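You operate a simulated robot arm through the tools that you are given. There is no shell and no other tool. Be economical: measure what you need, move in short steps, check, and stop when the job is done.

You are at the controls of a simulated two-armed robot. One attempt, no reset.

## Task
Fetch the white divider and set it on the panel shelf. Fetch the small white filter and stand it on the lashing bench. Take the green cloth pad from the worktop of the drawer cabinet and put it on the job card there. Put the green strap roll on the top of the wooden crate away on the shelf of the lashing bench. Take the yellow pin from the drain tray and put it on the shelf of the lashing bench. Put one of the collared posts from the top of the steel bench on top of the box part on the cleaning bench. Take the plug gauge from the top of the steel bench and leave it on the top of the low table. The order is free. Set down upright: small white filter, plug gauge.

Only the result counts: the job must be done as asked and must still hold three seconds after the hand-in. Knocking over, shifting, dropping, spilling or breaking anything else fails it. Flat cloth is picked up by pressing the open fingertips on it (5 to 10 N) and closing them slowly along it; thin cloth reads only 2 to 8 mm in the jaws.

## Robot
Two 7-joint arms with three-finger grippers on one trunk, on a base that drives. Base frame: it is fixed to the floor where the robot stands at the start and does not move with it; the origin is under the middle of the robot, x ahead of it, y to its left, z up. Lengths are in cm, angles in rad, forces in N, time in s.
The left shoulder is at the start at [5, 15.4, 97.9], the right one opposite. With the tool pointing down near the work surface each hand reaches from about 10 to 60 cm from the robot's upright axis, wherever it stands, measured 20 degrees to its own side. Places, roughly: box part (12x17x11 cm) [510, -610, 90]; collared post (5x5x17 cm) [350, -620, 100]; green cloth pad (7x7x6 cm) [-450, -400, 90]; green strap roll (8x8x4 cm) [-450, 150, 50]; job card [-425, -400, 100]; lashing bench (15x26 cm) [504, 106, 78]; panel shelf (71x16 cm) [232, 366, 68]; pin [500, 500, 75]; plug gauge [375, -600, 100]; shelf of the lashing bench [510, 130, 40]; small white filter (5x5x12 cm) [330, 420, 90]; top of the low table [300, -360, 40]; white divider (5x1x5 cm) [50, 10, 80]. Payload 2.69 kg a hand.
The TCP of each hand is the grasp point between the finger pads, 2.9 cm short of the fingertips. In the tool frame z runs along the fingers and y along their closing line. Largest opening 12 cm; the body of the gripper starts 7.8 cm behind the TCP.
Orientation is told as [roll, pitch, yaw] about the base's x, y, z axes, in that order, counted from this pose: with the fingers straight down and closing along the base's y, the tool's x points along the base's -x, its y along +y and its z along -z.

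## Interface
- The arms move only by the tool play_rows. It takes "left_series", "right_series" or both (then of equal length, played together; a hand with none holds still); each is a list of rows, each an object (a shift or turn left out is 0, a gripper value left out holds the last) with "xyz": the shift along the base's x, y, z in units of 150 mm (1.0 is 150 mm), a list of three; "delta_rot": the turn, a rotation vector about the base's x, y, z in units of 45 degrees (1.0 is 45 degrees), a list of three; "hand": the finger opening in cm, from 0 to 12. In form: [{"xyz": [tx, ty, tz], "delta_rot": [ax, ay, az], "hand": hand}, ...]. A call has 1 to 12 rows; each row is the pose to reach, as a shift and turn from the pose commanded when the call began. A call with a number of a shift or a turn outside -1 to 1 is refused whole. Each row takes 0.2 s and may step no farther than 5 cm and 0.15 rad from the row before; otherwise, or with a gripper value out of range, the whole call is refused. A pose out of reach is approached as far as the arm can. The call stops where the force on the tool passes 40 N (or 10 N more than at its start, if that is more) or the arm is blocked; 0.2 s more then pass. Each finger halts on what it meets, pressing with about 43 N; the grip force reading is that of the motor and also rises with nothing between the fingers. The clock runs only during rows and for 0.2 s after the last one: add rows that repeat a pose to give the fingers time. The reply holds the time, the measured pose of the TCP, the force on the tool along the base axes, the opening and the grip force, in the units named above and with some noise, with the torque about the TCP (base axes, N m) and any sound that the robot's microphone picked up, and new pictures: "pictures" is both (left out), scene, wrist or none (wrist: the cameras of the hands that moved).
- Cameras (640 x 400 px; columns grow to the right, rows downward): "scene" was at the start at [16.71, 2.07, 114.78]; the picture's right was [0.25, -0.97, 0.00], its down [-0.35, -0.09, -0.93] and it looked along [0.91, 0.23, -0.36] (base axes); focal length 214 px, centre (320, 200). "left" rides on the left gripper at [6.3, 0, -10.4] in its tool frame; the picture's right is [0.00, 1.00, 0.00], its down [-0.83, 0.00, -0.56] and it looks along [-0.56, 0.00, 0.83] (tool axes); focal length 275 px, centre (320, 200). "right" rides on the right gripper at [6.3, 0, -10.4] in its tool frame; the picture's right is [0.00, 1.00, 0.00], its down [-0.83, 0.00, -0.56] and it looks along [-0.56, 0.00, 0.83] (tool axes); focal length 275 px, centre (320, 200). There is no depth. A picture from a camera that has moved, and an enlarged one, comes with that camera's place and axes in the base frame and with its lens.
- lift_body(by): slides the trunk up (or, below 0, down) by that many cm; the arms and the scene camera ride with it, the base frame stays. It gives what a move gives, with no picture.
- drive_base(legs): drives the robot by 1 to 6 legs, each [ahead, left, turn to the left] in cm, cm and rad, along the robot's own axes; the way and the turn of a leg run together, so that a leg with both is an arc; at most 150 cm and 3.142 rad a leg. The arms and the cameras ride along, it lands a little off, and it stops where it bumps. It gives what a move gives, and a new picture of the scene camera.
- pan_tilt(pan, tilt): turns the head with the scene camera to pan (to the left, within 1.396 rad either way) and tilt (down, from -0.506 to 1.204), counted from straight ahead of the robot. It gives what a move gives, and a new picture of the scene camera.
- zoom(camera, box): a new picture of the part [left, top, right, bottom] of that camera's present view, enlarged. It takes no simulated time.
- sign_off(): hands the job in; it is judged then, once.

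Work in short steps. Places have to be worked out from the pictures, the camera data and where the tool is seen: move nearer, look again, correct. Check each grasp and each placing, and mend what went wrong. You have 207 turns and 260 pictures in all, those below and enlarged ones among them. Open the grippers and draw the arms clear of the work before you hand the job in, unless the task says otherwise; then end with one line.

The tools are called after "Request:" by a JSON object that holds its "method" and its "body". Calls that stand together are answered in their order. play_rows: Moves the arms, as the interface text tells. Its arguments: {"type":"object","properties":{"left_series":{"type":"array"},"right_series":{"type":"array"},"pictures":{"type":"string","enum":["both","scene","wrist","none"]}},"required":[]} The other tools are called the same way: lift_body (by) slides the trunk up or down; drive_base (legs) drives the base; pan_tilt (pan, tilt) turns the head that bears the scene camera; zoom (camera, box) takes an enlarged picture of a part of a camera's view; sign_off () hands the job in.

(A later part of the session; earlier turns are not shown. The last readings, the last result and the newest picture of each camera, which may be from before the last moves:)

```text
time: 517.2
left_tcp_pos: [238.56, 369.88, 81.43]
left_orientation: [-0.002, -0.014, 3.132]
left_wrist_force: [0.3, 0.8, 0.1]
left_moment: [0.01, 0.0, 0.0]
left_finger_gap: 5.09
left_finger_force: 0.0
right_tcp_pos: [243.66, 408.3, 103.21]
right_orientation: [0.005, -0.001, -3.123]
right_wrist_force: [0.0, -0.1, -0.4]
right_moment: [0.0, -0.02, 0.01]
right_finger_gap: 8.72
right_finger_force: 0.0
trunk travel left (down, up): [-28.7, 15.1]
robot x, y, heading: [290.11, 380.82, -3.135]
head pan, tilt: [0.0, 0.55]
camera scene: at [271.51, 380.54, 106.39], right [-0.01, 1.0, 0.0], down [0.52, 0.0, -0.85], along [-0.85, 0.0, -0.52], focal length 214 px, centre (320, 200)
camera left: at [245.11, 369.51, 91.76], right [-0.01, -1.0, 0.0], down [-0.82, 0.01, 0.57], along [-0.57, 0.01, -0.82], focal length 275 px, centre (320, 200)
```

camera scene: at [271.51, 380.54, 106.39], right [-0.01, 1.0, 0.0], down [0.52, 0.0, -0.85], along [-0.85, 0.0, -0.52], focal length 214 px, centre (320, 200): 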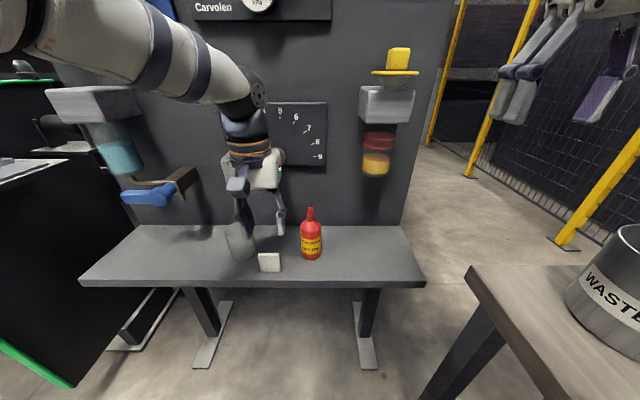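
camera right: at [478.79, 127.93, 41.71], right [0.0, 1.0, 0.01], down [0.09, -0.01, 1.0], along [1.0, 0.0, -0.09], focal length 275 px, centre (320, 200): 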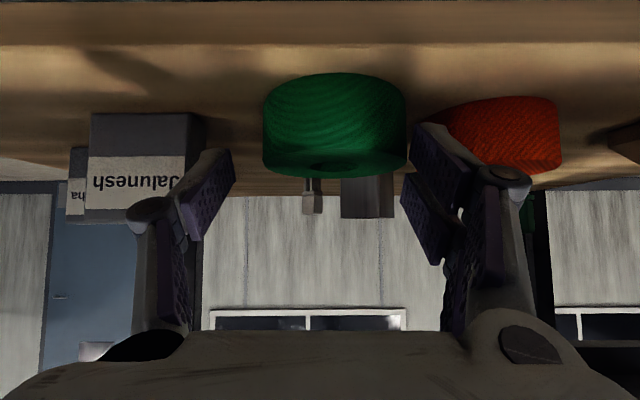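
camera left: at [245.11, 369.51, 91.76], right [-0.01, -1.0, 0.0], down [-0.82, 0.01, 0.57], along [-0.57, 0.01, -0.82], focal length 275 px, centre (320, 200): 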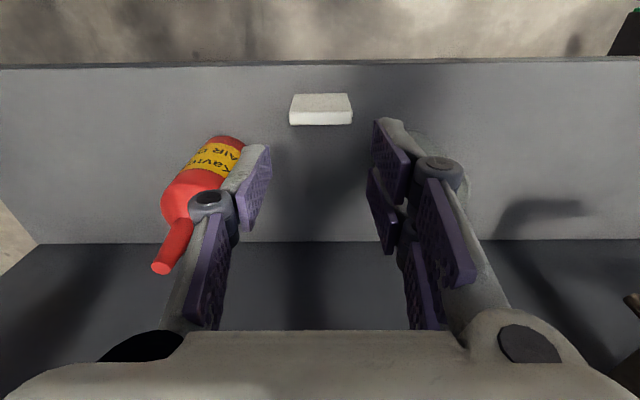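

The divider stands on the shelf. I pull the left hand back, slide left so the right arm clears the bench, and back away.

Request:
{"method": "play_rows", "body": {"left_series": [{"xyz": [0.3, 0, 0.0]}, {"xyz": [0.6, 0, 0.1]}, {"xyz": [0.9, 0, 0.2]}, {"xyz": [0.9, 0, 0.4]}], "pictures": "none"}}

Request:
{"method": "drive_base", "body": {"legs": [[0, 28, 0], [-60, 0, 0], [0, 0, -1.57]]}}

Request:
{"method": "pan_tilt", "body": {"pan": 0.0, "tilt": 0.45}}

```text
time: 518.2
left_tcp_pos: [252.09, 369.73, 87.19]
left_orientation: [0.001, -0.016, 3.134]
left_wrist_force: [-0.1, 0.1, 0.1]
left_moment: [-0.02, -0.03, 0.04]
left_finger_gap: 5.1
left_finger_force: 0.0
right_tcp_pos: [243.63, 408.34, 103.01]
right_orientation: [0.003, -0.001, -3.122]
right_wrist_force: [-0.1, 0.0, 0.5]
right_moment: [-0.02, 0.02, 0.01]
right_finger_gap: 8.7
right_finger_force: 0.1
trunk travel left (down, up): [-28.7, 15.1]
robot x, y, heading: [290.41, 380.72, -3.138]
head pan, tilt: [0.0, 0.55]
```

```text
time: 527.7
left_tcp_pos: [338.32, 391.61, 87.36]
left_orientation: [0.001, -0.017, 1.573]
left_wrist_force: [0.5, 0.6, 0.0]
left_moment: [-0.02, 0.0, -0.03]
left_finger_gap: 5.12
left_finger_force: 0.1
right_tcp_pos: [377.06, 400.48, 103.03]
right_orientation: [0.004, -0.001, 1.601]
right_wrist_force: [-0.1, -0.1, -0.2]
right_moment: [-0.02, -0.06, 0.0]
right_finger_gap: 8.69
right_finger_force: 0.0
trunk travel left (down, up): [-28.7, 15.1]
robot x, y, heading: [349.97, 353.76, 1.582]
head pan, tilt: [0.0, 0.55]
camera scene: at [349.7, 372.08, 106.39], right [1.0, 0.01, 0.0], down [0.01, -0.52, -0.85], along [-0.01, 0.85, -0.52], focal length 214 px, centre (320, 200)
```

scene: 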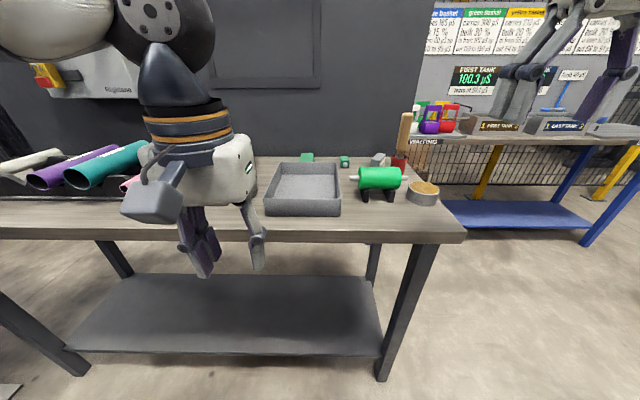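

```text
time: 528.4
left_tcp_pos: [338.32, 391.52, 87.3]
left_orientation: [0.001, -0.016, 1.573]
left_wrist_force: [0.5, 0.7, 0.0]
left_moment: [0.0, -0.01, 0.0]
left_finger_gap: 5.12
left_finger_force: 0.0
right_tcp_pos: [376.99, 400.37, 102.99]
right_orientation: [0.004, -0.002, 1.601]
right_wrist_force: [-0.3, 0.5, 0.3]
right_moment: [-0.01, 0.01, 0.01]
right_finger_gap: 8.68
right_finger_force: 0.0
trunk travel left (down, up): [-28.7, 15.1]
robot x, y, heading: [349.79, 353.59, 1.588]
head pan, tilt: [0.0, 0.45]
camera scene: at [349.69, 372.3, 107.3], right [1.0, 0.01, 0.0], down [0.01, -0.44, -0.9], along [-0.01, 0.9, -0.44], focal length 214 px, centre (320, 200)
```

scene: 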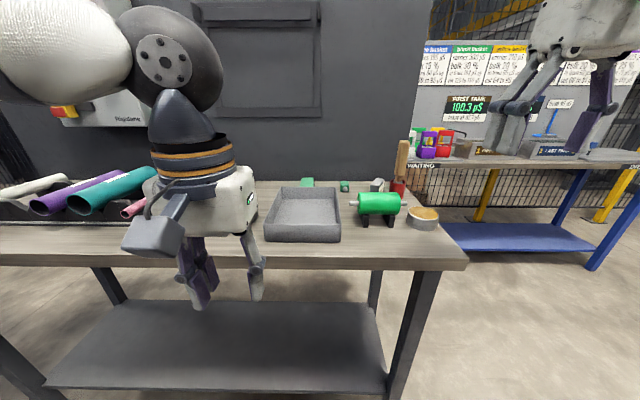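

The left hand hides the spot where the filter should be. I raise both hands up and spread the left one to look.

Request:
{"method": "play_rows", "body": {"left_series": [{"xyz": [-0.2, -0.2, 0.2]}, {"xyz": [-0.4, -0.3, 0.4]}, {"xyz": [-0.65, -0.4, 0.5]}, {"xyz": [-0.9, -0.5, 0.6]}], "pictures": "scene"}}

```text
refused: row 1 steps farther than a row can; nothing moved
```

Request:
{"method": "play_rows", "body": {"left_series": [{"xyz": [-0.15, -0.15, 0.2]}, {"xyz": [-0.35, -0.25, 0.4]}, {"xyz": [-0.6, -0.35, 0.5]}, {"xyz": [-0.85, -0.45, 0.6]}], "pictures": "scene"}}

```text
time: 529.4
left_tcp_pos: [325.48, 384.96, 96.14]
left_orientation: [0.0, -0.014, 1.573]
left_wrist_force: [-0.3, 0.2, -0.7]
left_moment: [0.04, -0.01, 0.02]
left_finger_gap: 5.09
left_finger_force: 0.1
right_tcp_pos: [377.0, 400.47, 103.09]
right_orientation: [0.002, -0.002, 1.601]
right_wrist_force: [0.5, -0.1, -0.3]
right_moment: [0.02, -0.04, 0.03]
right_finger_gap: 8.7
right_finger_force: 0.1
trunk travel left (down, up): [-28.7, 15.1]
robot x, y, heading: [350.23, 353.45, 1.586]
head pan, tilt: [0.0, 0.45]
camera scene: at [349.66, 372.27, 107.3], right [1.0, 0.01, 0.0], down [0.01, -0.43, -0.9], along [-0.01, 0.9, -0.43], focal length 214 px, centre (320, 200)
```

scene: 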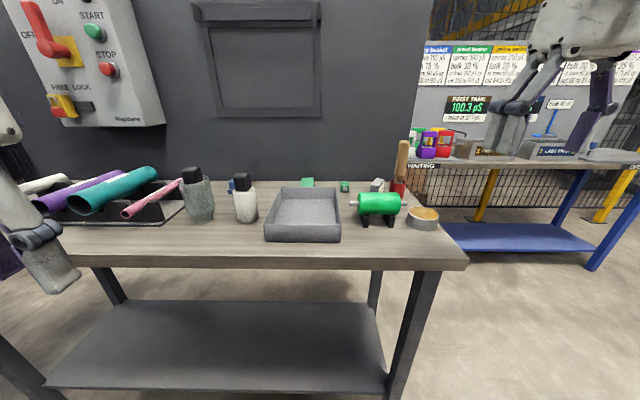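

The small white filter with a dark cap stands near (334, 411), with a grey one to its left and the tray at its right. I bring the left hand above it with a 7.5 cm opening.

Request:
{"method": "play_rows", "body": {"left_series": [{"xyz": [0.1, 0.0, 0.25], "hand": 7.5}, {"xyz": [0.2, 0.15, 0.5]}, {"xyz": [0.35, 0.4, 0.55]}, {"xyz": [0.5, 0.65, 0.55]}, {"xyz": [0.57, 0.9, 0.55]}, {"xyz": [0.57, 0.98, 0.55]}], "pictures": "none"}}

Request:
{"method": "play_rows", "body": {"left_series": [{"xyz": [0.0, 0.25, 0]}, {"xyz": [0.0, 0.45, 0]}, {"xyz": [0.0, 0.45, 0]}], "pictures": "both"}}

```text
time: 530.8
left_tcp_pos: [334.3, 399.95, 103.76]
left_orientation: [-0.003, -0.019, 1.574]
left_wrist_force: [0.2, 0.0, 0.1]
left_moment: [0.02, 0.01, -0.01]
left_finger_gap: 7.5
left_finger_force: 0.1
left hand out of reach, approached as far as the arm can: row 1, 2, 3, 4, 5, 6
right_tcp_pos: [376.94, 400.41, 103.13]
right_orientation: [0.003, -0.002, 1.6]
right_wrist_force: [-0.3, 0.5, -1.2]
right_moment: [-0.01, -0.02, -0.01]
right_finger_gap: 8.69
right_finger_force: 0.1
trunk travel left (down, up): [-28.7, 15.1]
robot x, y, heading: [349.99, 353.46, 1.584]
head pan, tilt: [0.0, 0.45]
```

```text
time: 531.6
left_tcp_pos: [334.26, 403.5, 103.71]
left_orientation: [0.0, -0.018, 1.573]
left_wrist_force: [-0.4, 0.0, 0.5]
left_moment: [-0.01, 0.0, 0.02]
left_finger_gap: 7.52
left_finger_force: 0.2
left hand out of reach, approached as far as the arm can: row 2, 3
right_tcp_pos: [376.96, 400.48, 103.13]
right_orientation: [0.003, -0.002, 1.6]
right_wrist_force: [-0.1, -1.2, 0.1]
right_moment: [-0.03, 0.01, -0.02]
right_finger_gap: 8.69
right_finger_force: 0.1
trunk travel left (down, up): [-28.7, 15.1]
robot x, y, heading: [350.07, 353.98, 1.584]
head pan, tilt: [0.0, 0.45]
camera scene: at [349.71, 372.3, 107.3], right [1.0, 0.01, 0.0], down [0.01, -0.44, -0.9], along [-0.01, 0.9, -0.44], focal length 214 px, centre (320, 200)
camera left: at [334.27, 396.98, 114.1], right [-1.0, 0.0, 0.0], down [0.0, 0.82, 0.57], along [0.0, 0.57, -0.82], focal length 275 px, centre (320, 200)
```

scene: 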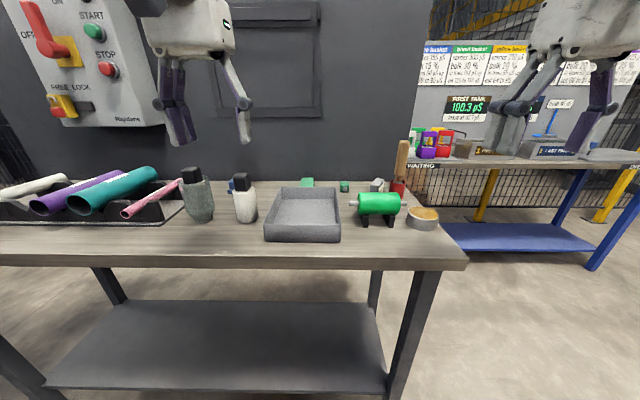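
left: 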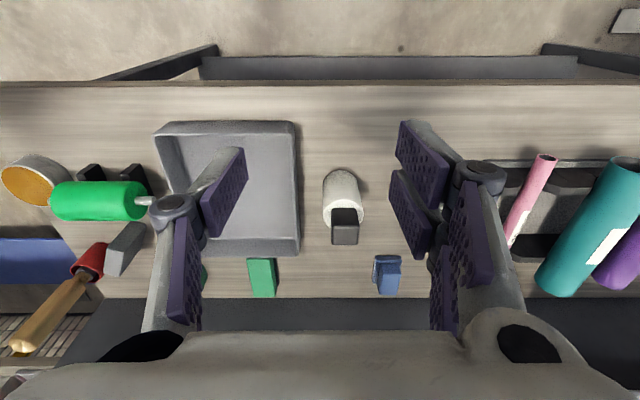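

The filter is at about (331.8, 415). I drive 8 cm closer, then refine.

Request:
{"method": "drive_base", "body": {"legs": [[8, 0, -0.01]]}}

Request:
{"method": "play_rows", "body": {"left_series": [{"xyz": [-0.15, 0.1, 0.0]}, {"xyz": [-0.15, 0.2, 0.0]}, {"xyz": [-0.15, 0.2, -0.15]}, {"xyz": [-0.15, 0.2, -0.15]}], "pictures": "wrist"}}

```text
time: 532.6
left_tcp_pos: [334.51, 411.41, 103.78]
left_orientation: [0.0, -0.016, 1.563]
left_wrist_force: [-0.1, 0.1, 0.4]
left_moment: [-0.05, 0.01, -0.03]
left_finger_gap: 7.5
left_finger_force: 0.2
right_tcp_pos: [377.33, 407.93, 103.16]
right_orientation: [0.005, -0.002, 1.591]
right_wrist_force: [-0.1, 0.4, 1.0]
right_moment: [-0.02, 0.0, 0.01]
right_finger_gap: 8.72
right_finger_force: 0.0
trunk travel left (down, up): [-28.7, 15.1]
robot x, y, heading: [349.94, 361.18, 1.577]
head pan, tilt: [0.0, 0.45]
camera scene: at [349.81, 380.01, 107.28], right [1.0, 0.01, 0.0], down [0.0, -0.44, -0.9], along [0.0, 0.9, -0.44], focal length 214 px, centre (320, 200)
```

scene: 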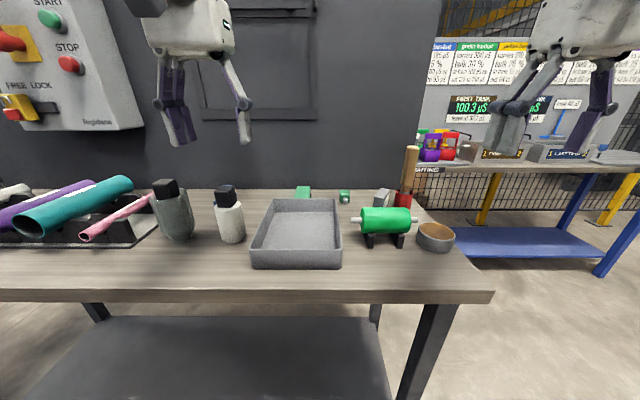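

```text
time: 533.6
left_tcp_pos: [332.86, 413.37, 102.26]
left_orientation: [0.0, -0.023, 1.563]
left_wrist_force: [0.2, -0.5, 0.3]
left_moment: [0.03, -0.01, -0.01]
left_finger_gap: 7.47
left_finger_force: 0.0
left hand out of reach, approached as far as the arm can: row 1, 2, 3, 4
right_tcp_pos: [377.4, 407.79, 103.29]
right_orientation: [0.003, -0.001, 1.59]
right_wrist_force: [0.0, 0.7, 0.3]
right_moment: [-0.04, 0.0, 0.0]
right_finger_gap: 8.68
right_finger_force: 0.1
trunk travel left (down, up): [-28.7, 15.1]
robot x, y, heading: [349.84, 361.42, 1.579]
head pan, tilt: [0.0, 0.45]
camera left: at [332.81, 406.77, 112.42], right [-1.0, 0.01, 0.0], down [0.01, 0.82, 0.57], along [0.01, 0.57, -0.82], focal length 275 px, centre (320, 200)
```

left: 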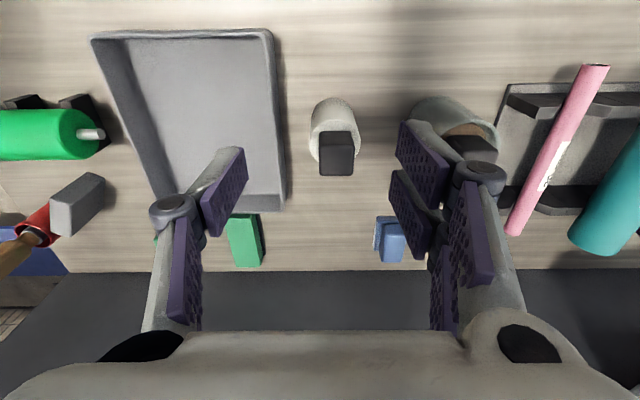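

Filter centre is near (331.5, 415.3). I narrow the opening to 6.2 and descend to TCP z about 91.5.

Request:
{"method": "play_rows", "body": {"left_series": [{"xyz": [-0.09, 0.13, 0.0], "hand": 6.2}, {"xyz": [-0.09, 0.13, -0.2]}, {"xyz": [-0.09, 0.13, -0.4]}, {"xyz": [-0.09, 0.13, -0.4]}], "pictures": "wrist"}}

```text
time: 534.6
left_tcp_pos: [331.54, 415.41, 96.12]
left_orientation: [0.002, -0.018, 1.561]
left_wrist_force: [-0.7, 0.2, 0.8]
left_moment: [-0.01, 0.01, 0.0]
left_finger_gap: 6.22
left_finger_force: 0.1
left hand out of reach, approached as far as the arm can: row 1
right_tcp_pos: [377.49, 407.84, 103.06]
right_orientation: [0.002, -0.002, 1.59]
right_wrist_force: [0.6, 0.0, 0.5]
right_moment: [0.03, 0.0, 0.03]
right_finger_gap: 8.7
right_finger_force: 0.1
trunk travel left (down, up): [-28.7, 15.1]
robot x, y, heading: [349.92, 361.43, 1.575]
head pan, tilt: [0.0, 0.45]
camera left: at [331.41, 408.83, 106.42], right [-1.0, 0.01, 0.0], down [0.01, 0.82, 0.57], along [0.01, 0.57, -0.82], focal length 275 px, centre (320, 200)
```

left: 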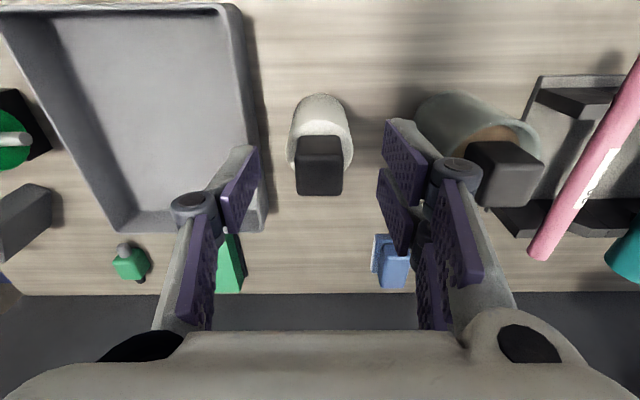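

Centred. I descend 4.5 cm more and close.

Request:
{"method": "play_rows", "body": {"left_series": [{"xyz": [0, 0, -0.15]}, {"xyz": [0, 0, -0.3]}, {"xyz": [0, 0, -0.3], "hand": 5}, {"xyz": [0, 0, -0.3], "hand": 3.5}, {"xyz": [0, 0, -0.3], "hand": 3.5}], "pictures": "wrist"}}

```text
time: 535.8
left_tcp_pos: [331.3, 415.53, 91.58]
left_orientation: [-0.002, -0.017, 1.562]
left_wrist_force: [-0.5, 0.3, -0.3]
left_moment: [0.0, -0.05, 0.02]
left_finger_gap: 3.49
left_finger_force: 0.0
right_tcp_pos: [377.37, 407.78, 103.19]
right_orientation: [0.005, 0.0, 1.59]
right_wrist_force: [-0.5, 0.7, 0.5]
right_moment: [0.0, 0.02, -0.02]
right_finger_gap: 8.7
right_finger_force: 0.0
trunk travel left (down, up): [-28.7, 15.1]
robot x, y, heading: [349.72, 361.27, 1.574]
head pan, tilt: [0.0, 0.45]
camera left: at [331.4, 408.97, 101.9], right [-1.0, 0.01, 0.0], down [0.01, 0.82, 0.57], along [0.01, 0.57, -0.82], focal length 275 px, centre (320, 200)
```

left: 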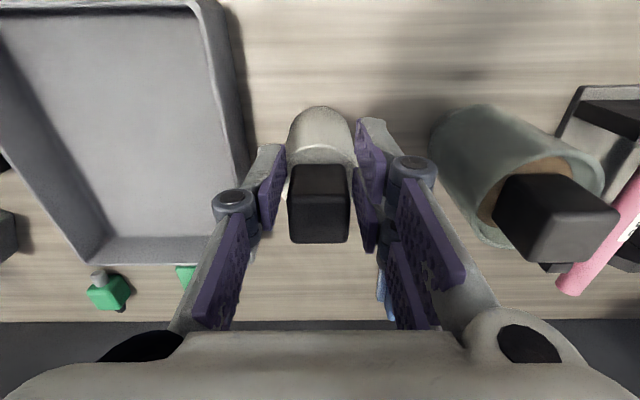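

The fingers closed on nothing: the filter is lower than I judged, with its cap top near z 90.5 and its centre at y about 418. I reopen, shift 2.6 cm forward, and go lower.

Request:
{"method": "play_rows", "body": {"left_series": [{"xyz": [0, 0, 0], "hand": 6.4}, {"xyz": [0, 0.09, 0]}, {"xyz": [0, 0.17, 0]}, {"xyz": [0, 0.17, -0.2]}, {"xyz": [0, 0.17, -0.4]}, {"xyz": [0, 0.17, -0.46]}, {"xyz": [0, 0.17, -0.46]}], "pictures": "wrist"}}

```text
time: 537.4
left_tcp_pos: [331.49, 418.01, 84.81]
left_orientation: [0.0, -0.018, 1.562]
left_wrist_force: [-0.3, 0.2, -0.3]
left_moment: [-0.04, 0.01, -0.02]
left_finger_gap: 6.4
left_finger_force: 0.1
right_tcp_pos: [377.46, 407.83, 103.2]
right_orientation: [0.004, -0.003, 1.589]
right_wrist_force: [-0.4, 0.8, 0.0]
right_moment: [-0.03, 0.03, 0.01]
right_finger_gap: 8.68
right_finger_force: 0.2
trunk travel left (down, up): [-28.7, 15.1]
robot x, y, heading: [349.94, 361.36, 1.582]
head pan, tilt: [0.0, 0.45]
camera left: at [331.44, 411.35, 95.16], right [-1.0, 0.01, 0.0], down [0.01, 0.82, 0.57], along [0.01, 0.57, -0.82], focal length 275 px, centre (320, 200)
```

left: 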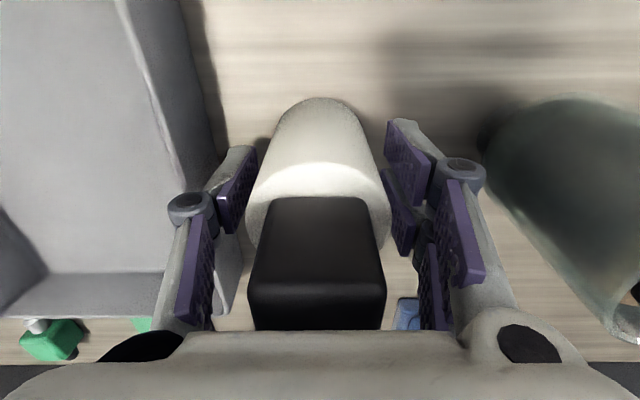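

Fingers straddle the body now. I close.

Request:
{"method": "play_rows", "body": {"left_series": [{"xyz": [0, 0, 0], "hand": 5.2}, {"xyz": [0, 0, 0], "hand": 4.0}, {"xyz": [0, 0, 0], "hand": 4.0}], "pictures": "none"}}

```text
time: 538.2
left_tcp_pos: [331.51, 417.9, 84.89]
left_orientation: [0.0, -0.018, 1.563]
left_wrist_force: [0.7, 0.5, -0.4]
left_moment: [0.02, 0.02, 0.0]
left_finger_gap: 4.66
left_finger_force: 42.4
right_tcp_pos: [377.39, 407.83, 103.08]
right_orientation: [0.004, -0.002, 1.59]
right_wrist_force: [0.2, 0.1, 0.1]
right_moment: [0.0, 0.03, 0.02]
right_finger_gap: 8.71
right_finger_force: 0.1
trunk travel left (down, up): [-28.7, 15.1]
robot x, y, heading: [350.06, 361.26, 1.574]
head pan, tilt: [0.0, 0.45]
```

Grip at 4.66 is firm. I lift, back away, and drive toward the blue bench with the drain tray.

Request:
{"method": "play_rows", "body": {"left_series": [{"xyz": [0, 0, 0.25]}, {"xyz": [0, 0, 0.5]}, {"xyz": [0, 0, 0.75]}, {"xyz": [0, -0.1, 0.98]}, {"xyz": [0, -0.4, 0.98]}], "pictures": "scene"}}

Request:
{"method": "drive_base", "body": {"legs": [[-32, 0, 0], [0, -85, 0], [70, 0, 0]]}}

```text
time: 539.4
left_tcp_pos: [331.71, 415.02, 97.79]
left_orientation: [0.001, -0.015, 1.563]
left_wrist_force: [0.2, -0.4, -0.5]
left_moment: [0.02, 0.01, 0.02]
left_finger_gap: 4.67
left_finger_force: 42.5
left hand out of reach, approached as far as the arm can: row 3, 4, 5
right_tcp_pos: [377.45, 407.9, 103.07]
right_orientation: [0.004, -0.002, 1.592]
right_wrist_force: [-0.4, 0.1, -0.3]
right_moment: [-0.03, -0.02, 0.0]
right_finger_gap: 8.67
right_finger_force: 0.1
trunk travel left (down, up): [-28.7, 15.1]
robot x, y, heading: [349.84, 361.52, 1.573]
head pan, tilt: [0.0, 0.45]
camera scene: at [349.8, 379.98, 107.29], right [1.0, 0.01, 0.0], down [0.0, -0.44, -0.9], along [0.0, 0.9, -0.44], focal length 214 px, centre (320, 200)
```

scene: 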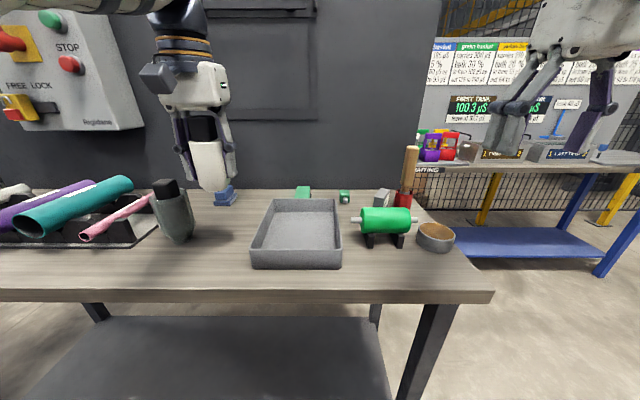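

```text
time: 551.5
left_tcp_pos: [418.13, 454.2, 97.71]
left_orientation: [0.0, -0.018, 1.55]
left_wrist_force: [-0.4, 0.5, 0.1]
left_moment: [0.0, -0.01, 0.0]
left_finger_gap: 4.65
left_finger_force: 42.9
right_tcp_pos: [463.81, 446.44, 103.11]
right_orientation: [0.005, -0.002, 1.579]
right_wrist_force: [-0.4, 1.2, 0.3]
right_moment: [-0.04, -0.02, 0.0]
right_finger_gap: 8.68
right_finger_force: 0.1
trunk travel left (down, up): [-28.7, 15.1]
robot x, y, heading: [435.79, 400.05, 1.565]
head pan, tilt: [0.0, 0.45]
camera scene: at [435.95, 418.85, 107.29], right [1.0, -0.01, 0.0], down [0.0, -0.44, -0.9], along [0.01, 0.9, -0.44], focal length 214 px, centre (320, 200)
```

scene: 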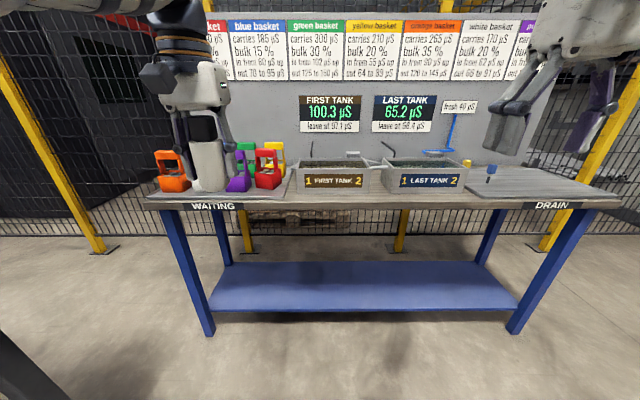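

The DRAIN tray is at the right end, so I zoom in for the yellow pin.

Request:
{"method": "zoom", "body": {"camera": "scene", "box": [430, 130, 630, 230]}}

```text
3.20 times, centred on (530, 180) of scene
camera zoom: at [435.95, 418.85, 107.29], right [1.0, -0.01, 0.0], down [0.0, -0.44, -0.9], along [0.01, 0.9, -0.44], focal length 686 px, centre (-352, 264)
```

zoom: 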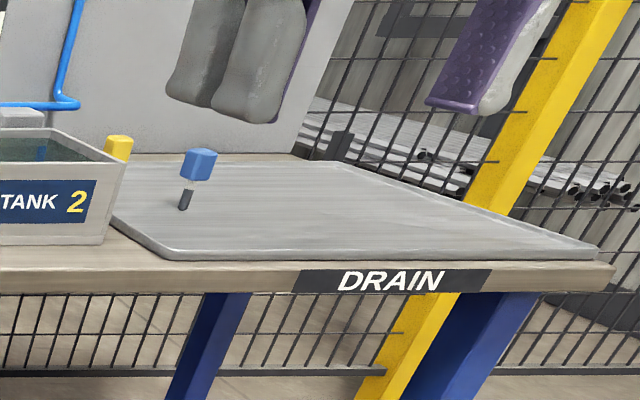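

Yellow pin stands at the tray's rear-left corner behind the tank, near (503, 512). I draw the left hand back and approach to x about 481, y about 452.

Request:
{"method": "play_rows", "body": {"left_series": [{"xyz": [0, -0.3, 0.0]}, {"xyz": [0, -0.6, 0.0]}, {"xyz": [0, -0.9, 0.0]}, {"xyz": [0, -0.98, 0.0]}], "pictures": "none"}}

Request:
{"method": "drive_base", "body": {"legs": [[25, -45, 0], [26, 0, 0]]}}

Request:
{"method": "pan_tilt", "body": {"pan": -0.3, "tilt": 0.6}}

```text
time: 552.5
left_tcp_pos: [418.2, 454.04, 97.73]
left_orientation: [0.0, -0.017, 1.551]
left_wrist_force: [-0.3, 0.4, -1.2]
left_moment: [-0.01, 0.02, 0.0]
left_finger_gap: 4.67
left_finger_force: 42.9
left hand out of reach, approached as far as the arm can: row 1, 2, 3, 4
right_tcp_pos: [463.82, 446.27, 103.1]
right_orientation: [0.003, -0.002, 1.58]
right_wrist_force: [0.4, -0.4, 0.4]
right_moment: [0.02, 0.01, 0.02]
right_finger_gap: 8.7
right_finger_force: 0.1
trunk travel left (down, up): [-28.7, 15.1]
robot x, y, heading: [436.09, 400.17, 1.563]
head pan, tilt: [0.0, 0.45]
```

```text
time: 558.0
left_tcp_pos: [463.54, 504.78, 97.67]
left_orientation: [0.001, -0.02, 1.557]
left_wrist_force: [0.0, -0.1, -0.3]
left_moment: [-0.03, 0.02, 0.01]
left_finger_gap: 4.65
left_finger_force: 42.7
right_tcp_pos: [509.3, 497.39, 103.13]
right_orientation: [0.005, -0.002, 1.587]
right_wrist_force: [-0.6, 0.4, 0.0]
right_moment: [-0.04, -0.05, 0.01]
right_finger_gap: 8.7
right_finger_force: 0.0
trunk travel left (down, up): [-28.7, 15.1]
robot x, y, heading: [481.63, 450.81, 1.574]
head pan, tilt: [0.0, 0.45]
camera scene: at [481.63, 469.64, 107.29], right [1.0, 0.0, 0.0], down [0.0, -0.44, -0.9], along [0.0, 0.9, -0.44], focal length 214 px, centre (320, 200)
```

scene: 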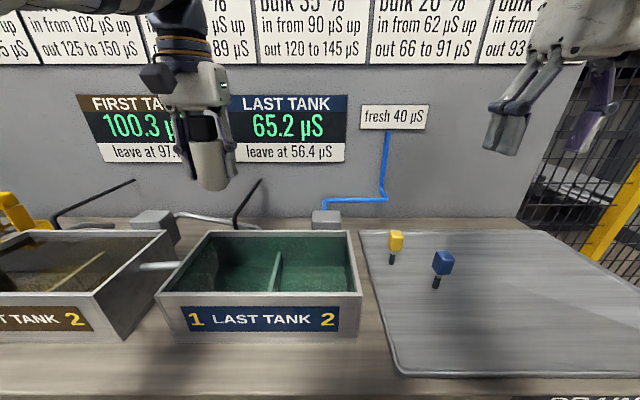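

```text
time: 558.8
left_tcp_pos: [463.55, 504.74, 97.67]
left_orientation: [0.001, -0.018, 1.559]
left_wrist_force: [0.4, 0.6, -0.8]
left_moment: [-0.01, -0.04, -0.04]
left_finger_gap: 4.66
left_finger_force: 42.7
right_tcp_pos: [509.35, 497.4, 103.14]
right_orientation: [0.003, -0.002, 1.587]
right_wrist_force: [-0.5, 0.0, 0.5]
right_moment: [-0.01, 0.02, 0.03]
right_finger_gap: 8.73
right_finger_force: 0.0
trunk travel left (down, up): [-28.7, 15.1]
robot x, y, heading: [481.73, 451.11, 1.568]
head pan, tilt: [-0.3, 0.6]
camera scene: at [484.23, 468.85, 105.95], right [0.96, -0.29, 0.0], down [-0.17, -0.54, -0.83], along [0.24, 0.79, -0.56], focal length 214 px, centre (320, 200)
```

scene: 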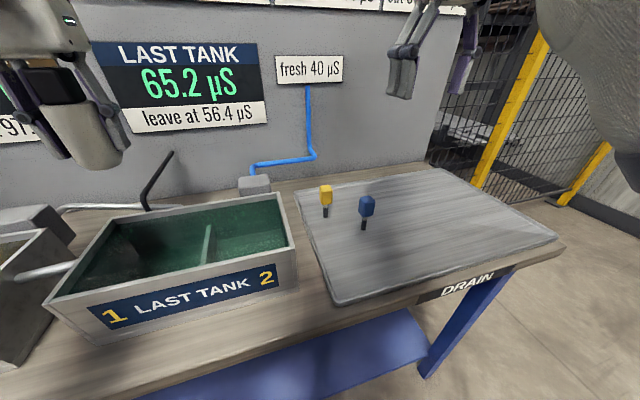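

Yellow pin base is near (496.5, 505, 75.5) and its head tops out near z 83. I move the right hand above it with a 5 cm opening.

Request:
{"method": "play_rows", "body": {"right_series": [{"xyz": [-0.2, 0.1, 0], "hand": 6}, {"xyz": [-0.4, 0.25, -0.1], "hand": 5}, {"xyz": [-0.6, 0.4, -0.2]}, {"xyz": [-0.8, 0.5, -0.35]}, {"xyz": [-0.86, 0.5, -0.6]}, {"xyz": [-0.86, 0.5, -0.6]}], "pictures": "wrist"}}

```text
time: 560.2
left_tcp_pos: [463.54, 504.76, 97.73]
left_orientation: [-0.001, -0.017, 1.559]
left_wrist_force: [0.6, 0.2, -0.1]
left_moment: [0.0, 0.04, 0.01]
left_finger_gap: 4.64
left_finger_force: 43.1
right_tcp_pos: [496.48, 505.18, 94.25]
right_orientation: [0.003, -0.002, 1.586]
right_wrist_force: [-0.5, 0.1, -0.5]
right_moment: [-0.02, 0.01, 0.01]
right_finger_gap: 5.01
right_finger_force: 0.0
trunk travel left (down, up): [-28.7, 15.1]
robot x, y, heading: [481.65, 450.81, 1.576]
head pan, tilt: [-0.3, 0.6]
camera right: at [496.62, 498.8, 104.64], right [-1.0, -0.02, 0.0], down [-0.01, 0.83, 0.56], along [-0.01, 0.56, -0.83], focal length 275 px, centre (320, 200)
```

right: 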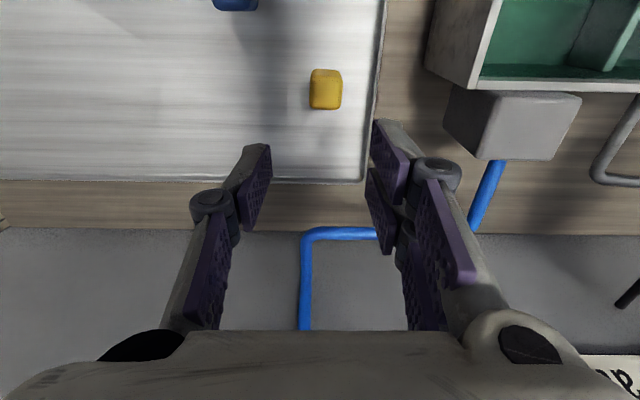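

Head is at about (496.2, 504.1). I correct, descend to z 84, and check.

Request:
{"method": "play_rows", "body": {"right_series": [{"xyz": [-0.015, -0.07, -0.2]}, {"xyz": [-0.015, -0.07, -0.45]}, {"xyz": [-0.015, -0.07, -0.66]}, {"xyz": [-0.015, -0.07, -0.66]}], "pictures": "wrist"}}

```text
time: 561.2
left_tcp_pos: [463.55, 504.77, 97.77]
left_orientation: [0.001, -0.016, 1.56]
left_wrist_force: [-0.1, 0.3, -0.6]
left_moment: [0.03, -0.01, 0.04]
left_finger_gap: 4.67
left_finger_force: 43.1
right_tcp_pos: [496.35, 503.87, 84.14]
right_orientation: [0.004, -0.001, 1.585]
right_wrist_force: [-0.3, 0.0, -0.1]
right_moment: [-0.01, -0.03, 0.01]
right_finger_gap: 4.99
right_finger_force: 0.0
right hand out of reach, approached as far as the arm can: row 2
trunk travel left (down, up): [-28.7, 15.1]
robot x, y, heading: [481.62, 451.21, 1.574]
head pan, tilt: [-0.3, 0.6]
camera right: at [496.51, 497.56, 94.65], right [-1.0, -0.02, 0.0], down [-0.01, 0.83, 0.56], along [-0.01, 0.56, -0.83], focal length 275 px, centre (320, 200)
```

right: 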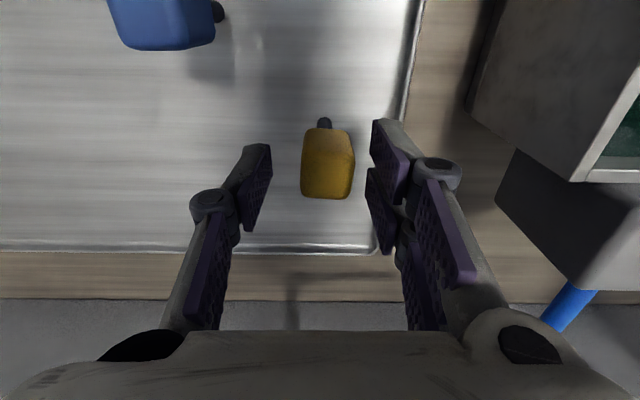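

Aligned. I go down 2.7 cm and close on the head.

Request:
{"method": "play_rows", "body": {"right_series": [{"xyz": [-0.015, 0.01, -0.1]}, {"xyz": [-0.015, 0.01, -0.18]}, {"xyz": [-0.015, 0.01, -0.18], "hand": 3}, {"xyz": [-0.015, 0.01, -0.18], "hand": 1.5}, {"xyz": [-0.015, 0.01, -0.18], "hand": 1.0}], "pictures": "wrist"}}

```text
time: 562.4
left_tcp_pos: [463.57, 504.8, 97.76]
left_orientation: [-0.001, -0.018, 1.559]
left_wrist_force: [-0.4, 0.5, -0.6]
left_moment: [0.0, 0.0, -0.01]
left_finger_gap: 4.67
left_finger_force: 43.0
right_tcp_pos: [496.05, 504.02, 81.53]
right_orientation: [0.003, -0.002, 1.585]
right_wrist_force: [0.0, 0.6, -0.3]
right_moment: [-0.01, -0.03, -0.02]
right_finger_gap: 2.21
right_finger_force: 43.1
trunk travel left (down, up): [-28.7, 15.1]
robot x, y, heading: [481.64, 451.03, 1.573]
head pan, tilt: [-0.3, 0.6]
camera right: at [496.22, 497.65, 91.94], right [-1.0, -0.02, 0.0], down [-0.01, 0.83, 0.56], along [-0.01, 0.56, -0.83], focal length 275 px, centre (320, 200)
```

right: 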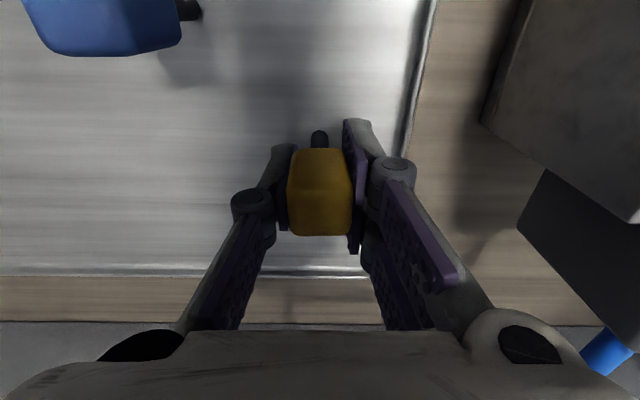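

Pin gripped. I lift it and drive back toward the lashing bench, ending facing east.

Request:
{"method": "play_rows", "body": {"right_series": [{"xyz": [0, 0, 0.25]}, {"xyz": [0, 0, 0.5]}, {"xyz": [0, 0, 0.75]}, {"xyz": [0, 0, 0.9]}], "pictures": "none"}}

Request:
{"method": "drive_base", "body": {"legs": [[-20, 45, 0], [-130, 12, 0], [-110, 12, 0], [0, 0, -1.57]]}}

Request:
{"method": "pan_tilt", "body": {"pan": -0.2, "tilt": 0.5}}

```text
time: 563.4
left_tcp_pos: [463.56, 504.72, 97.64]
left_orientation: [-0.002, -0.018, 1.558]
left_wrist_force: [-0.4, -0.2, -0.9]
left_moment: [-0.02, 0.0, -0.01]
left_finger_gap: 4.67
left_finger_force: 43.5
right_tcp_pos: [495.86, 503.91, 95.13]
right_orientation: [0.004, -0.001, 1.586]
right_wrist_force: [-1.3, 0.2, -0.3]
right_moment: [-0.02, -0.01, 0.03]
right_finger_gap: 2.19
right_finger_force: 43.3
trunk travel left (down, up): [-28.7, 15.1]
robot x, y, heading: [481.67, 451.08, 1.575]
head pan, tilt: [-0.3, 0.6]
```

```text
time: 582.7
left_tcp_pos: [461.05, 208.12, 97.74]
left_orientation: [-0.002, -0.017, -0.037]
left_wrist_force: [-0.7, 0.4, -0.8]
left_moment: [-0.01, 0.0, -0.03]
left_finger_gap: 4.68
left_finger_force: 42.8
right_tcp_pos: [459.42, 175.86, 94.98]
right_orientation: [0.003, -0.002, -0.011]
right_wrist_force: [0.8, -0.5, -1.3]
right_moment: [0.0, 0.02, 0.0]
right_finger_gap: 2.17
right_finger_force: 43.0
trunk travel left (down, up): [-28.7, 15.1]
robot x, y, heading: [406.86, 191.36, -0.026]
head pan, tilt: [-0.3, 0.6]
camera scene: at [424.81, 188.26, 105.94], right [-0.32, -0.95, 0.0], down [-0.54, 0.18, -0.83], along [0.78, -0.26, -0.56], focal length 214 px, centre (320, 200)
```

scene: 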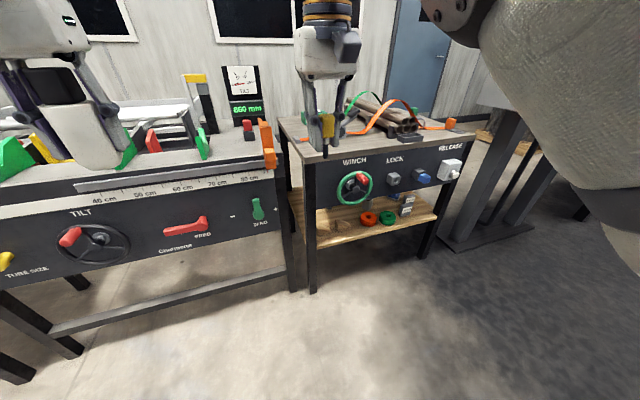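

```text
time: 583.4
left_tcp_pos: [461.14, 208.21, 97.71]
left_orientation: [-0.001, -0.018, -0.04]
left_wrist_force: [0.0, -0.8, -0.9]
left_moment: [-0.01, 0.02, -0.02]
left_finger_gap: 4.67
left_finger_force: 43.2
right_tcp_pos: [459.28, 175.96, 95.04]
right_orientation: [0.002, -0.001, -0.011]
right_wrist_force: [0.9, 0.2, -0.8]
right_moment: [0.04, 0.03, 0.0]
right_finger_gap: 2.19
right_finger_force: 43.0
trunk travel left (down, up): [-28.7, 15.1]
robot x, y, heading: [406.81, 191.52, -0.027]
head pan, tilt: [-0.201, 0.499]
camera scene: at [425.3, 189.05, 106.85], right [-0.22, -0.97, 0.0], down [-0.47, 0.11, -0.88], along [0.86, -0.2, -0.48], focal length 214 px, centre (320, 200)
```

scene: 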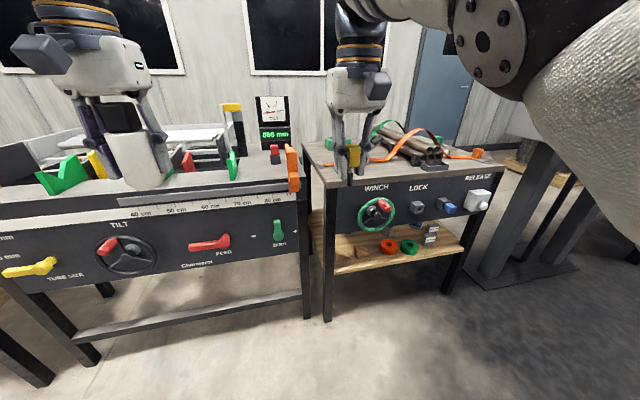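

I approach to see the bench top near (504, 106), where the filter should stand.

Request:
{"method": "drive_base", "body": {"legs": [[0, -55, 0.025], [15, 0, 0]]}}

Request:
{"method": "pan_tilt", "body": {"pan": -0.4, "tilt": 0.5}}

```text
time: 589.0
left_tcp_pos: [474.44, 153.29, 97.69]
left_orientation: [0.0, -0.017, -0.028]
left_wrist_force: [0.5, 0.4, -1.5]
left_moment: [0.0, 0.01, 0.01]
left_finger_gap: 4.67
left_finger_force: 42.9
right_tcp_pos: [473.14, 121.02, 95.04]
right_orientation: [0.003, -0.001, -0.002]
right_wrist_force: [0.4, -0.3, -1.1]
right_moment: [-0.01, 0.02, 0.0]
right_finger_gap: 2.19
right_finger_force: 43.1
trunk travel left (down, up): [-28.7, 15.1]
robot x, y, heading: [420.18, 136.06, -0.019]
head pan, tilt: [-0.201, 0.499]
camera scene: at [438.9, 133.79, 106.84], right [-0.21, -0.98, 0.0], down [-0.47, 0.1, -0.88], along [0.86, -0.19, -0.48], focal length 214 px, centre (320, 200)
```

scene: 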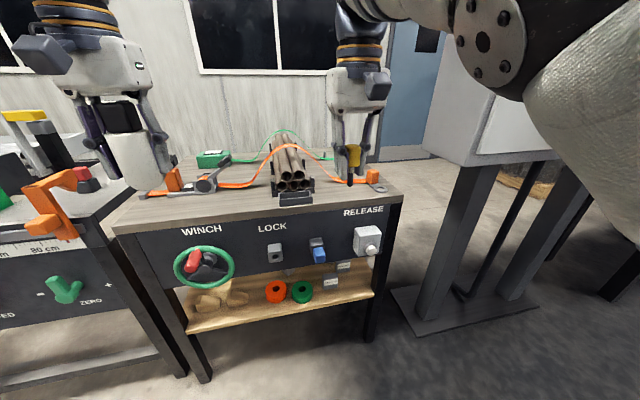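

```text
time: 589.8
left_tcp_pos: [474.43, 153.31, 97.77]
left_orientation: [0.0, -0.017, -0.027]
left_wrist_force: [0.6, 0.3, -0.7]
left_moment: [0.03, -0.04, -0.01]
left_finger_gap: 4.65
left_finger_force: 43.0
right_tcp_pos: [473.15, 120.9, 95.08]
right_orientation: [0.005, -0.002, -0.002]
right_wrist_force: [-0.8, -0.5, -0.9]
right_moment: [-0.02, 0.0, -0.05]
right_finger_gap: 2.16
right_finger_force: 43.2
trunk travel left (down, up): [-28.7, 15.1]
robot x, y, heading: [420.46, 136.13, -0.013]
head pan, tilt: [-0.4, 0.499]
camera scene: at [438.28, 132.08, 106.85], right [-0.4, -0.92, 0.0], down [-0.44, 0.19, -0.88], along [0.8, -0.35, -0.48], focal length 214 px, centre (320, 200)
```

scene: 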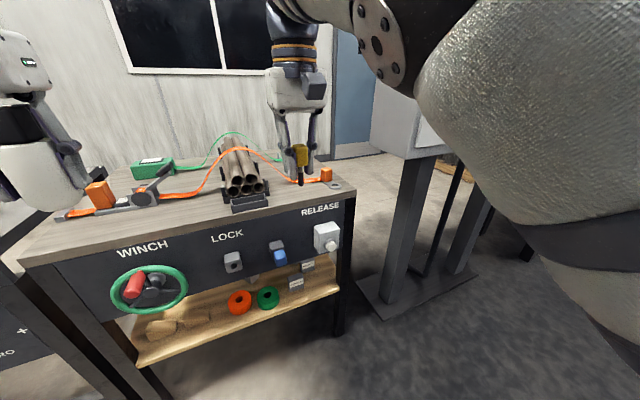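

The free strip is right of the pipes, around (507, 107) behind the strap. I raise the trunk 12 cm, then turn 0.385 rad right and move in so the left hand comes over that strip.

Request:
{"method": "lift_body", "body": {"by": 12}}

Request:
{"method": "drive_base", "body": {"legs": [[0, 0, -0.385], [33, -10.6, 0]]}}

Request:
{"method": "pan_tilt", "body": {"pan": 0.1, "tilt": 0.65}}

```text
time: 591.3
left_tcp_pos: [470.61, 153.27, 118.06]
left_orientation: [0.001, -0.175, -0.028]
left_wrist_force: [-0.9, -0.1, -0.4]
left_moment: [-0.02, 0.0, 0.0]
left_finger_gap: 4.69
left_finger_force: 42.7
right_tcp_pos: [472.54, 120.79, 108.36]
right_orientation: [0.005, -0.025, -0.004]
right_wrist_force: [-1.0, 0.1, -0.7]
right_moment: [-0.01, 0.02, -0.01]
right_finger_gap: 2.18
right_finger_force: 43.2
trunk travel left (down, up): [-40.7, 3.1]
robot x, y, heading: [420.67, 136.19, -0.014]
head pan, tilt: [-0.4, 0.499]
```

```text
time: 594.3
left_tcp_pos: [493.69, 115.53, 118.12]
left_orientation: [0.0, -0.175, -0.414]
left_wrist_force: [0.5, -0.2, 0.3]
left_moment: [0.0, -0.01, 0.0]
left_finger_gap: 4.66
left_finger_force: 43.0
right_tcp_pos: [483.46, 85.61, 108.54]
right_orientation: [0.008, -0.017, -0.365]
right_wrist_force: [-2.3, 3.9, -0.9]
right_moment: [-0.63, -0.29, 0.1]
right_finger_gap: 2.19
right_finger_force: 43.1
trunk travel left (down, up): [-40.7, 3.1]
robot x, y, heading: [440.76, 118.33, -0.4]
head pan, tilt: [-0.4, 0.499]
stopped in leg 2: the force on the tool passed its limit at 120 N (the readings are from after the stop); the commanded pose is now the measured one
camera scene: at [450.62, 110.18, 120.4], right [-0.72, -0.7, 0.0], down [-0.33, 0.34, -0.88], along [0.61, -0.63, -0.48], focal length 214 px, centre (320, 200)
```

scene: 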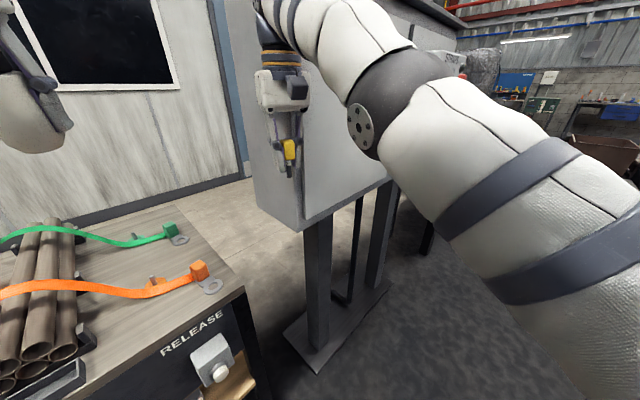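

```text
time: 595.2
left_tcp_pos: [493.77, 115.5, 118.12]
left_orientation: [0.002, -0.177, -0.413]
left_wrist_force: [0.4, 0.4, -1.1]
left_moment: [0.02, 0.05, 0.04]
left_finger_gap: 4.68
left_finger_force: 42.7
right_tcp_pos: [483.51, 85.59, 108.5]
right_orientation: [0.006, -0.013, -0.369]
right_wrist_force: [-3.0, 8.7, -4.0]
right_moment: [-0.97, -0.26, 0.24]
right_finger_gap: 2.21
right_finger_force: 43.1
trunk travel left (down, up): [-40.7, 3.1]
robot x, y, heading: [440.74, 118.13, -0.395]
head pan, tilt: [0.099, 0.649]
camera scene: at [452.58, 114.18, 119.07], right [-0.3, -0.95, 0.0], down [-0.58, 0.18, -0.8], along [0.76, -0.24, -0.6], focal length 214 px, centre (320, 200)
```

scene: 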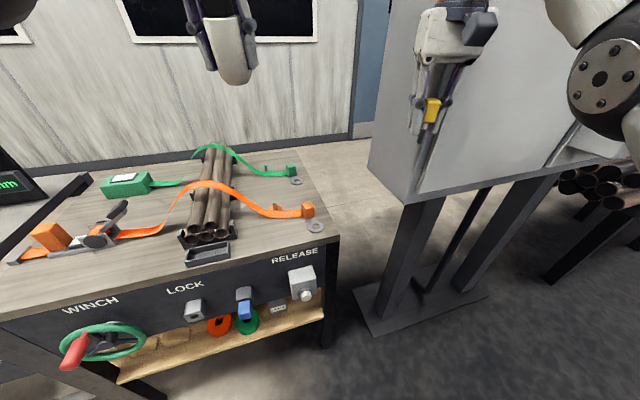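

The right gripper touched the strap panel's side. I pull the right hand back and left, and level the left hand while lowering it a bit.

Request:
{"method": "play_rows", "body": {"right_series": [{"xyz": [-0.05, 0.15, 0]}, {"xyz": [-0.2, 0.3, -0.1]}, {"xyz": [-0.35, 0.45, -0.2]}, {"xyz": [-0.5, 0.55, -0.3]}, {"xyz": [-0.5, 0.55, -0.3]}], "left_series": [{"xyz": [0, 0, -0.1], "delta_rot": [0.03, 0.07, 0]}, {"xyz": [0, 0, -0.25], "delta_rot": [0.06, 0.14, 0]}, {"xyz": [0, 0, -0.4], "delta_rot": [0.089, 0.204, 0]}, {"xyz": [0, 0, -0.6], "delta_rot": [0.089, 0.204, 0]}, {"xyz": [0, 0, -0.6], "delta_rot": [0.089, 0.204, 0]}], "pictures": "scene"}}

```text
time: 596.4
left_tcp_pos: [493.85, 115.51, 108.94]
left_orientation: [0.003, 0.001, -0.415]
left_wrist_force: [-0.5, 1.0, -0.5]
left_moment: [0.01, -0.02, 0.0]
left_finger_gap: 4.66
left_finger_force: 42.4
right_tcp_pos: [475.95, 93.7, 104.07]
right_orientation: [0.009, -0.015, -0.368]
right_wrist_force: [-0.9, -0.2, -0.3]
right_moment: [0.03, 0.03, -0.01]
right_finger_gap: 2.17
right_finger_force: 43.4
trunk travel left (down, up): [-40.7, 3.1]
robot x, y, heading: [441.39, 118.57, -0.401]
head pan, tilt: [0.099, 0.649]
camera scene: at [452.65, 114.09, 119.06], right [-0.3, -0.96, 0.0], down [-0.58, 0.18, -0.8], along [0.76, -0.24, -0.6], focal length 214 px, centre (320, 200)
```

scene: 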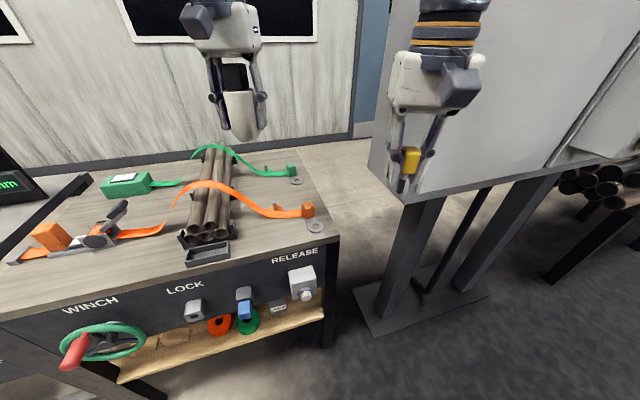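

I nudge the right hand a bit further from the panel, then drive 15 cm ahead.

Request:
{"method": "play_rows", "body": {"right_series": [{"xyz": [-0.1, 0.15, 0]}, {"xyz": [-0.2, 0.35, 0]}, {"xyz": [-0.2, 0.35, 0]}], "pictures": "none"}}

Request:
{"method": "drive_base", "body": {"legs": [[15, 0, 0]]}}

Request:
{"method": "zoom", "body": {"camera": "left", "box": [0, 0, 640, 400]}}

```text
time: 597.2
left_tcp_pos: [493.7, 115.42, 108.88]
left_orientation: [0.002, -0.002, -0.413]
left_wrist_force: [-0.3, -0.4, -0.5]
left_moment: [0.0, -0.01, 0.0]
left_finger_gap: 4.66
left_finger_force: 42.9
right_tcp_pos: [472.91, 98.89, 104.06]
right_orientation: [0.006, -0.016, -0.369]
right_wrist_force: [0.9, 0.3, -0.9]
right_moment: [-0.01, 0.01, -0.01]
right_finger_gap: 2.18
right_finger_force: 43.0
trunk travel left (down, up): [-40.7, 3.1]
robot x, y, heading: [440.68, 118.76, -0.401]
head pan, tilt: [0.099, 0.649]
```

```text
time: 598.6
left_tcp_pos: [507.72, 109.51, 108.98]
left_orientation: [0.003, 0.001, -0.413]
left_wrist_force: [-0.2, -0.4, -0.5]
left_moment: [0.0, 0.03, -0.01]
left_finger_gap: 4.66
left_finger_force: 43.1
right_tcp_pos: [486.91, 93.21, 104.08]
right_orientation: [0.01, -0.014, -0.367]
right_wrist_force: [0.3, -1.3, 0.1]
right_moment: [-0.02, 0.06, 0.0]
right_finger_gap: 2.2
right_finger_force: 43.2
trunk travel left (down, up): [-40.7, 3.1]
robot x, y, heading: [454.73, 112.82, -0.396]
head pan, tilt: [0.099, 0.649]
camera scene: at [466.58, 108.2, 119.06], right [-0.29, -0.96, 0.0], down [-0.58, 0.18, -0.8], along [0.76, -0.23, -0.61], focal length 214 px, centre (320, 200)
```

scene: 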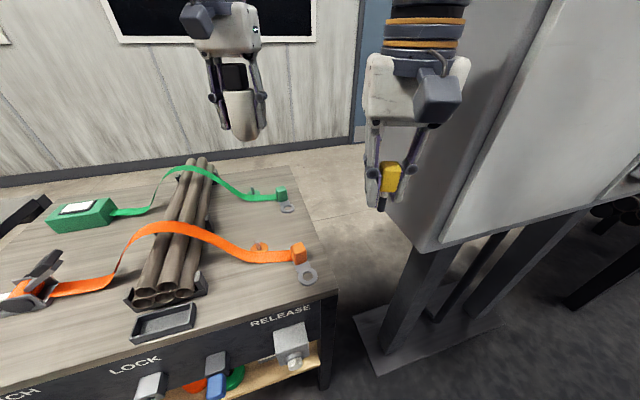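

```text
1.00 times, centred on (320, 200) of left (not enlarged: the box is as wide or as high as the picture)
camera zoom: at [501.91, 112.09, 119.39], right [0.4, 0.91, 0.0], down [0.76, -0.34, 0.56], along [0.51, -0.22, -0.83], focal length 275 px, centre (320, 200)
```

zoom: 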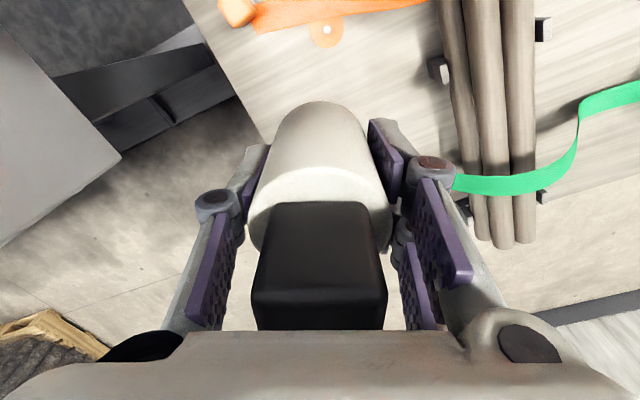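

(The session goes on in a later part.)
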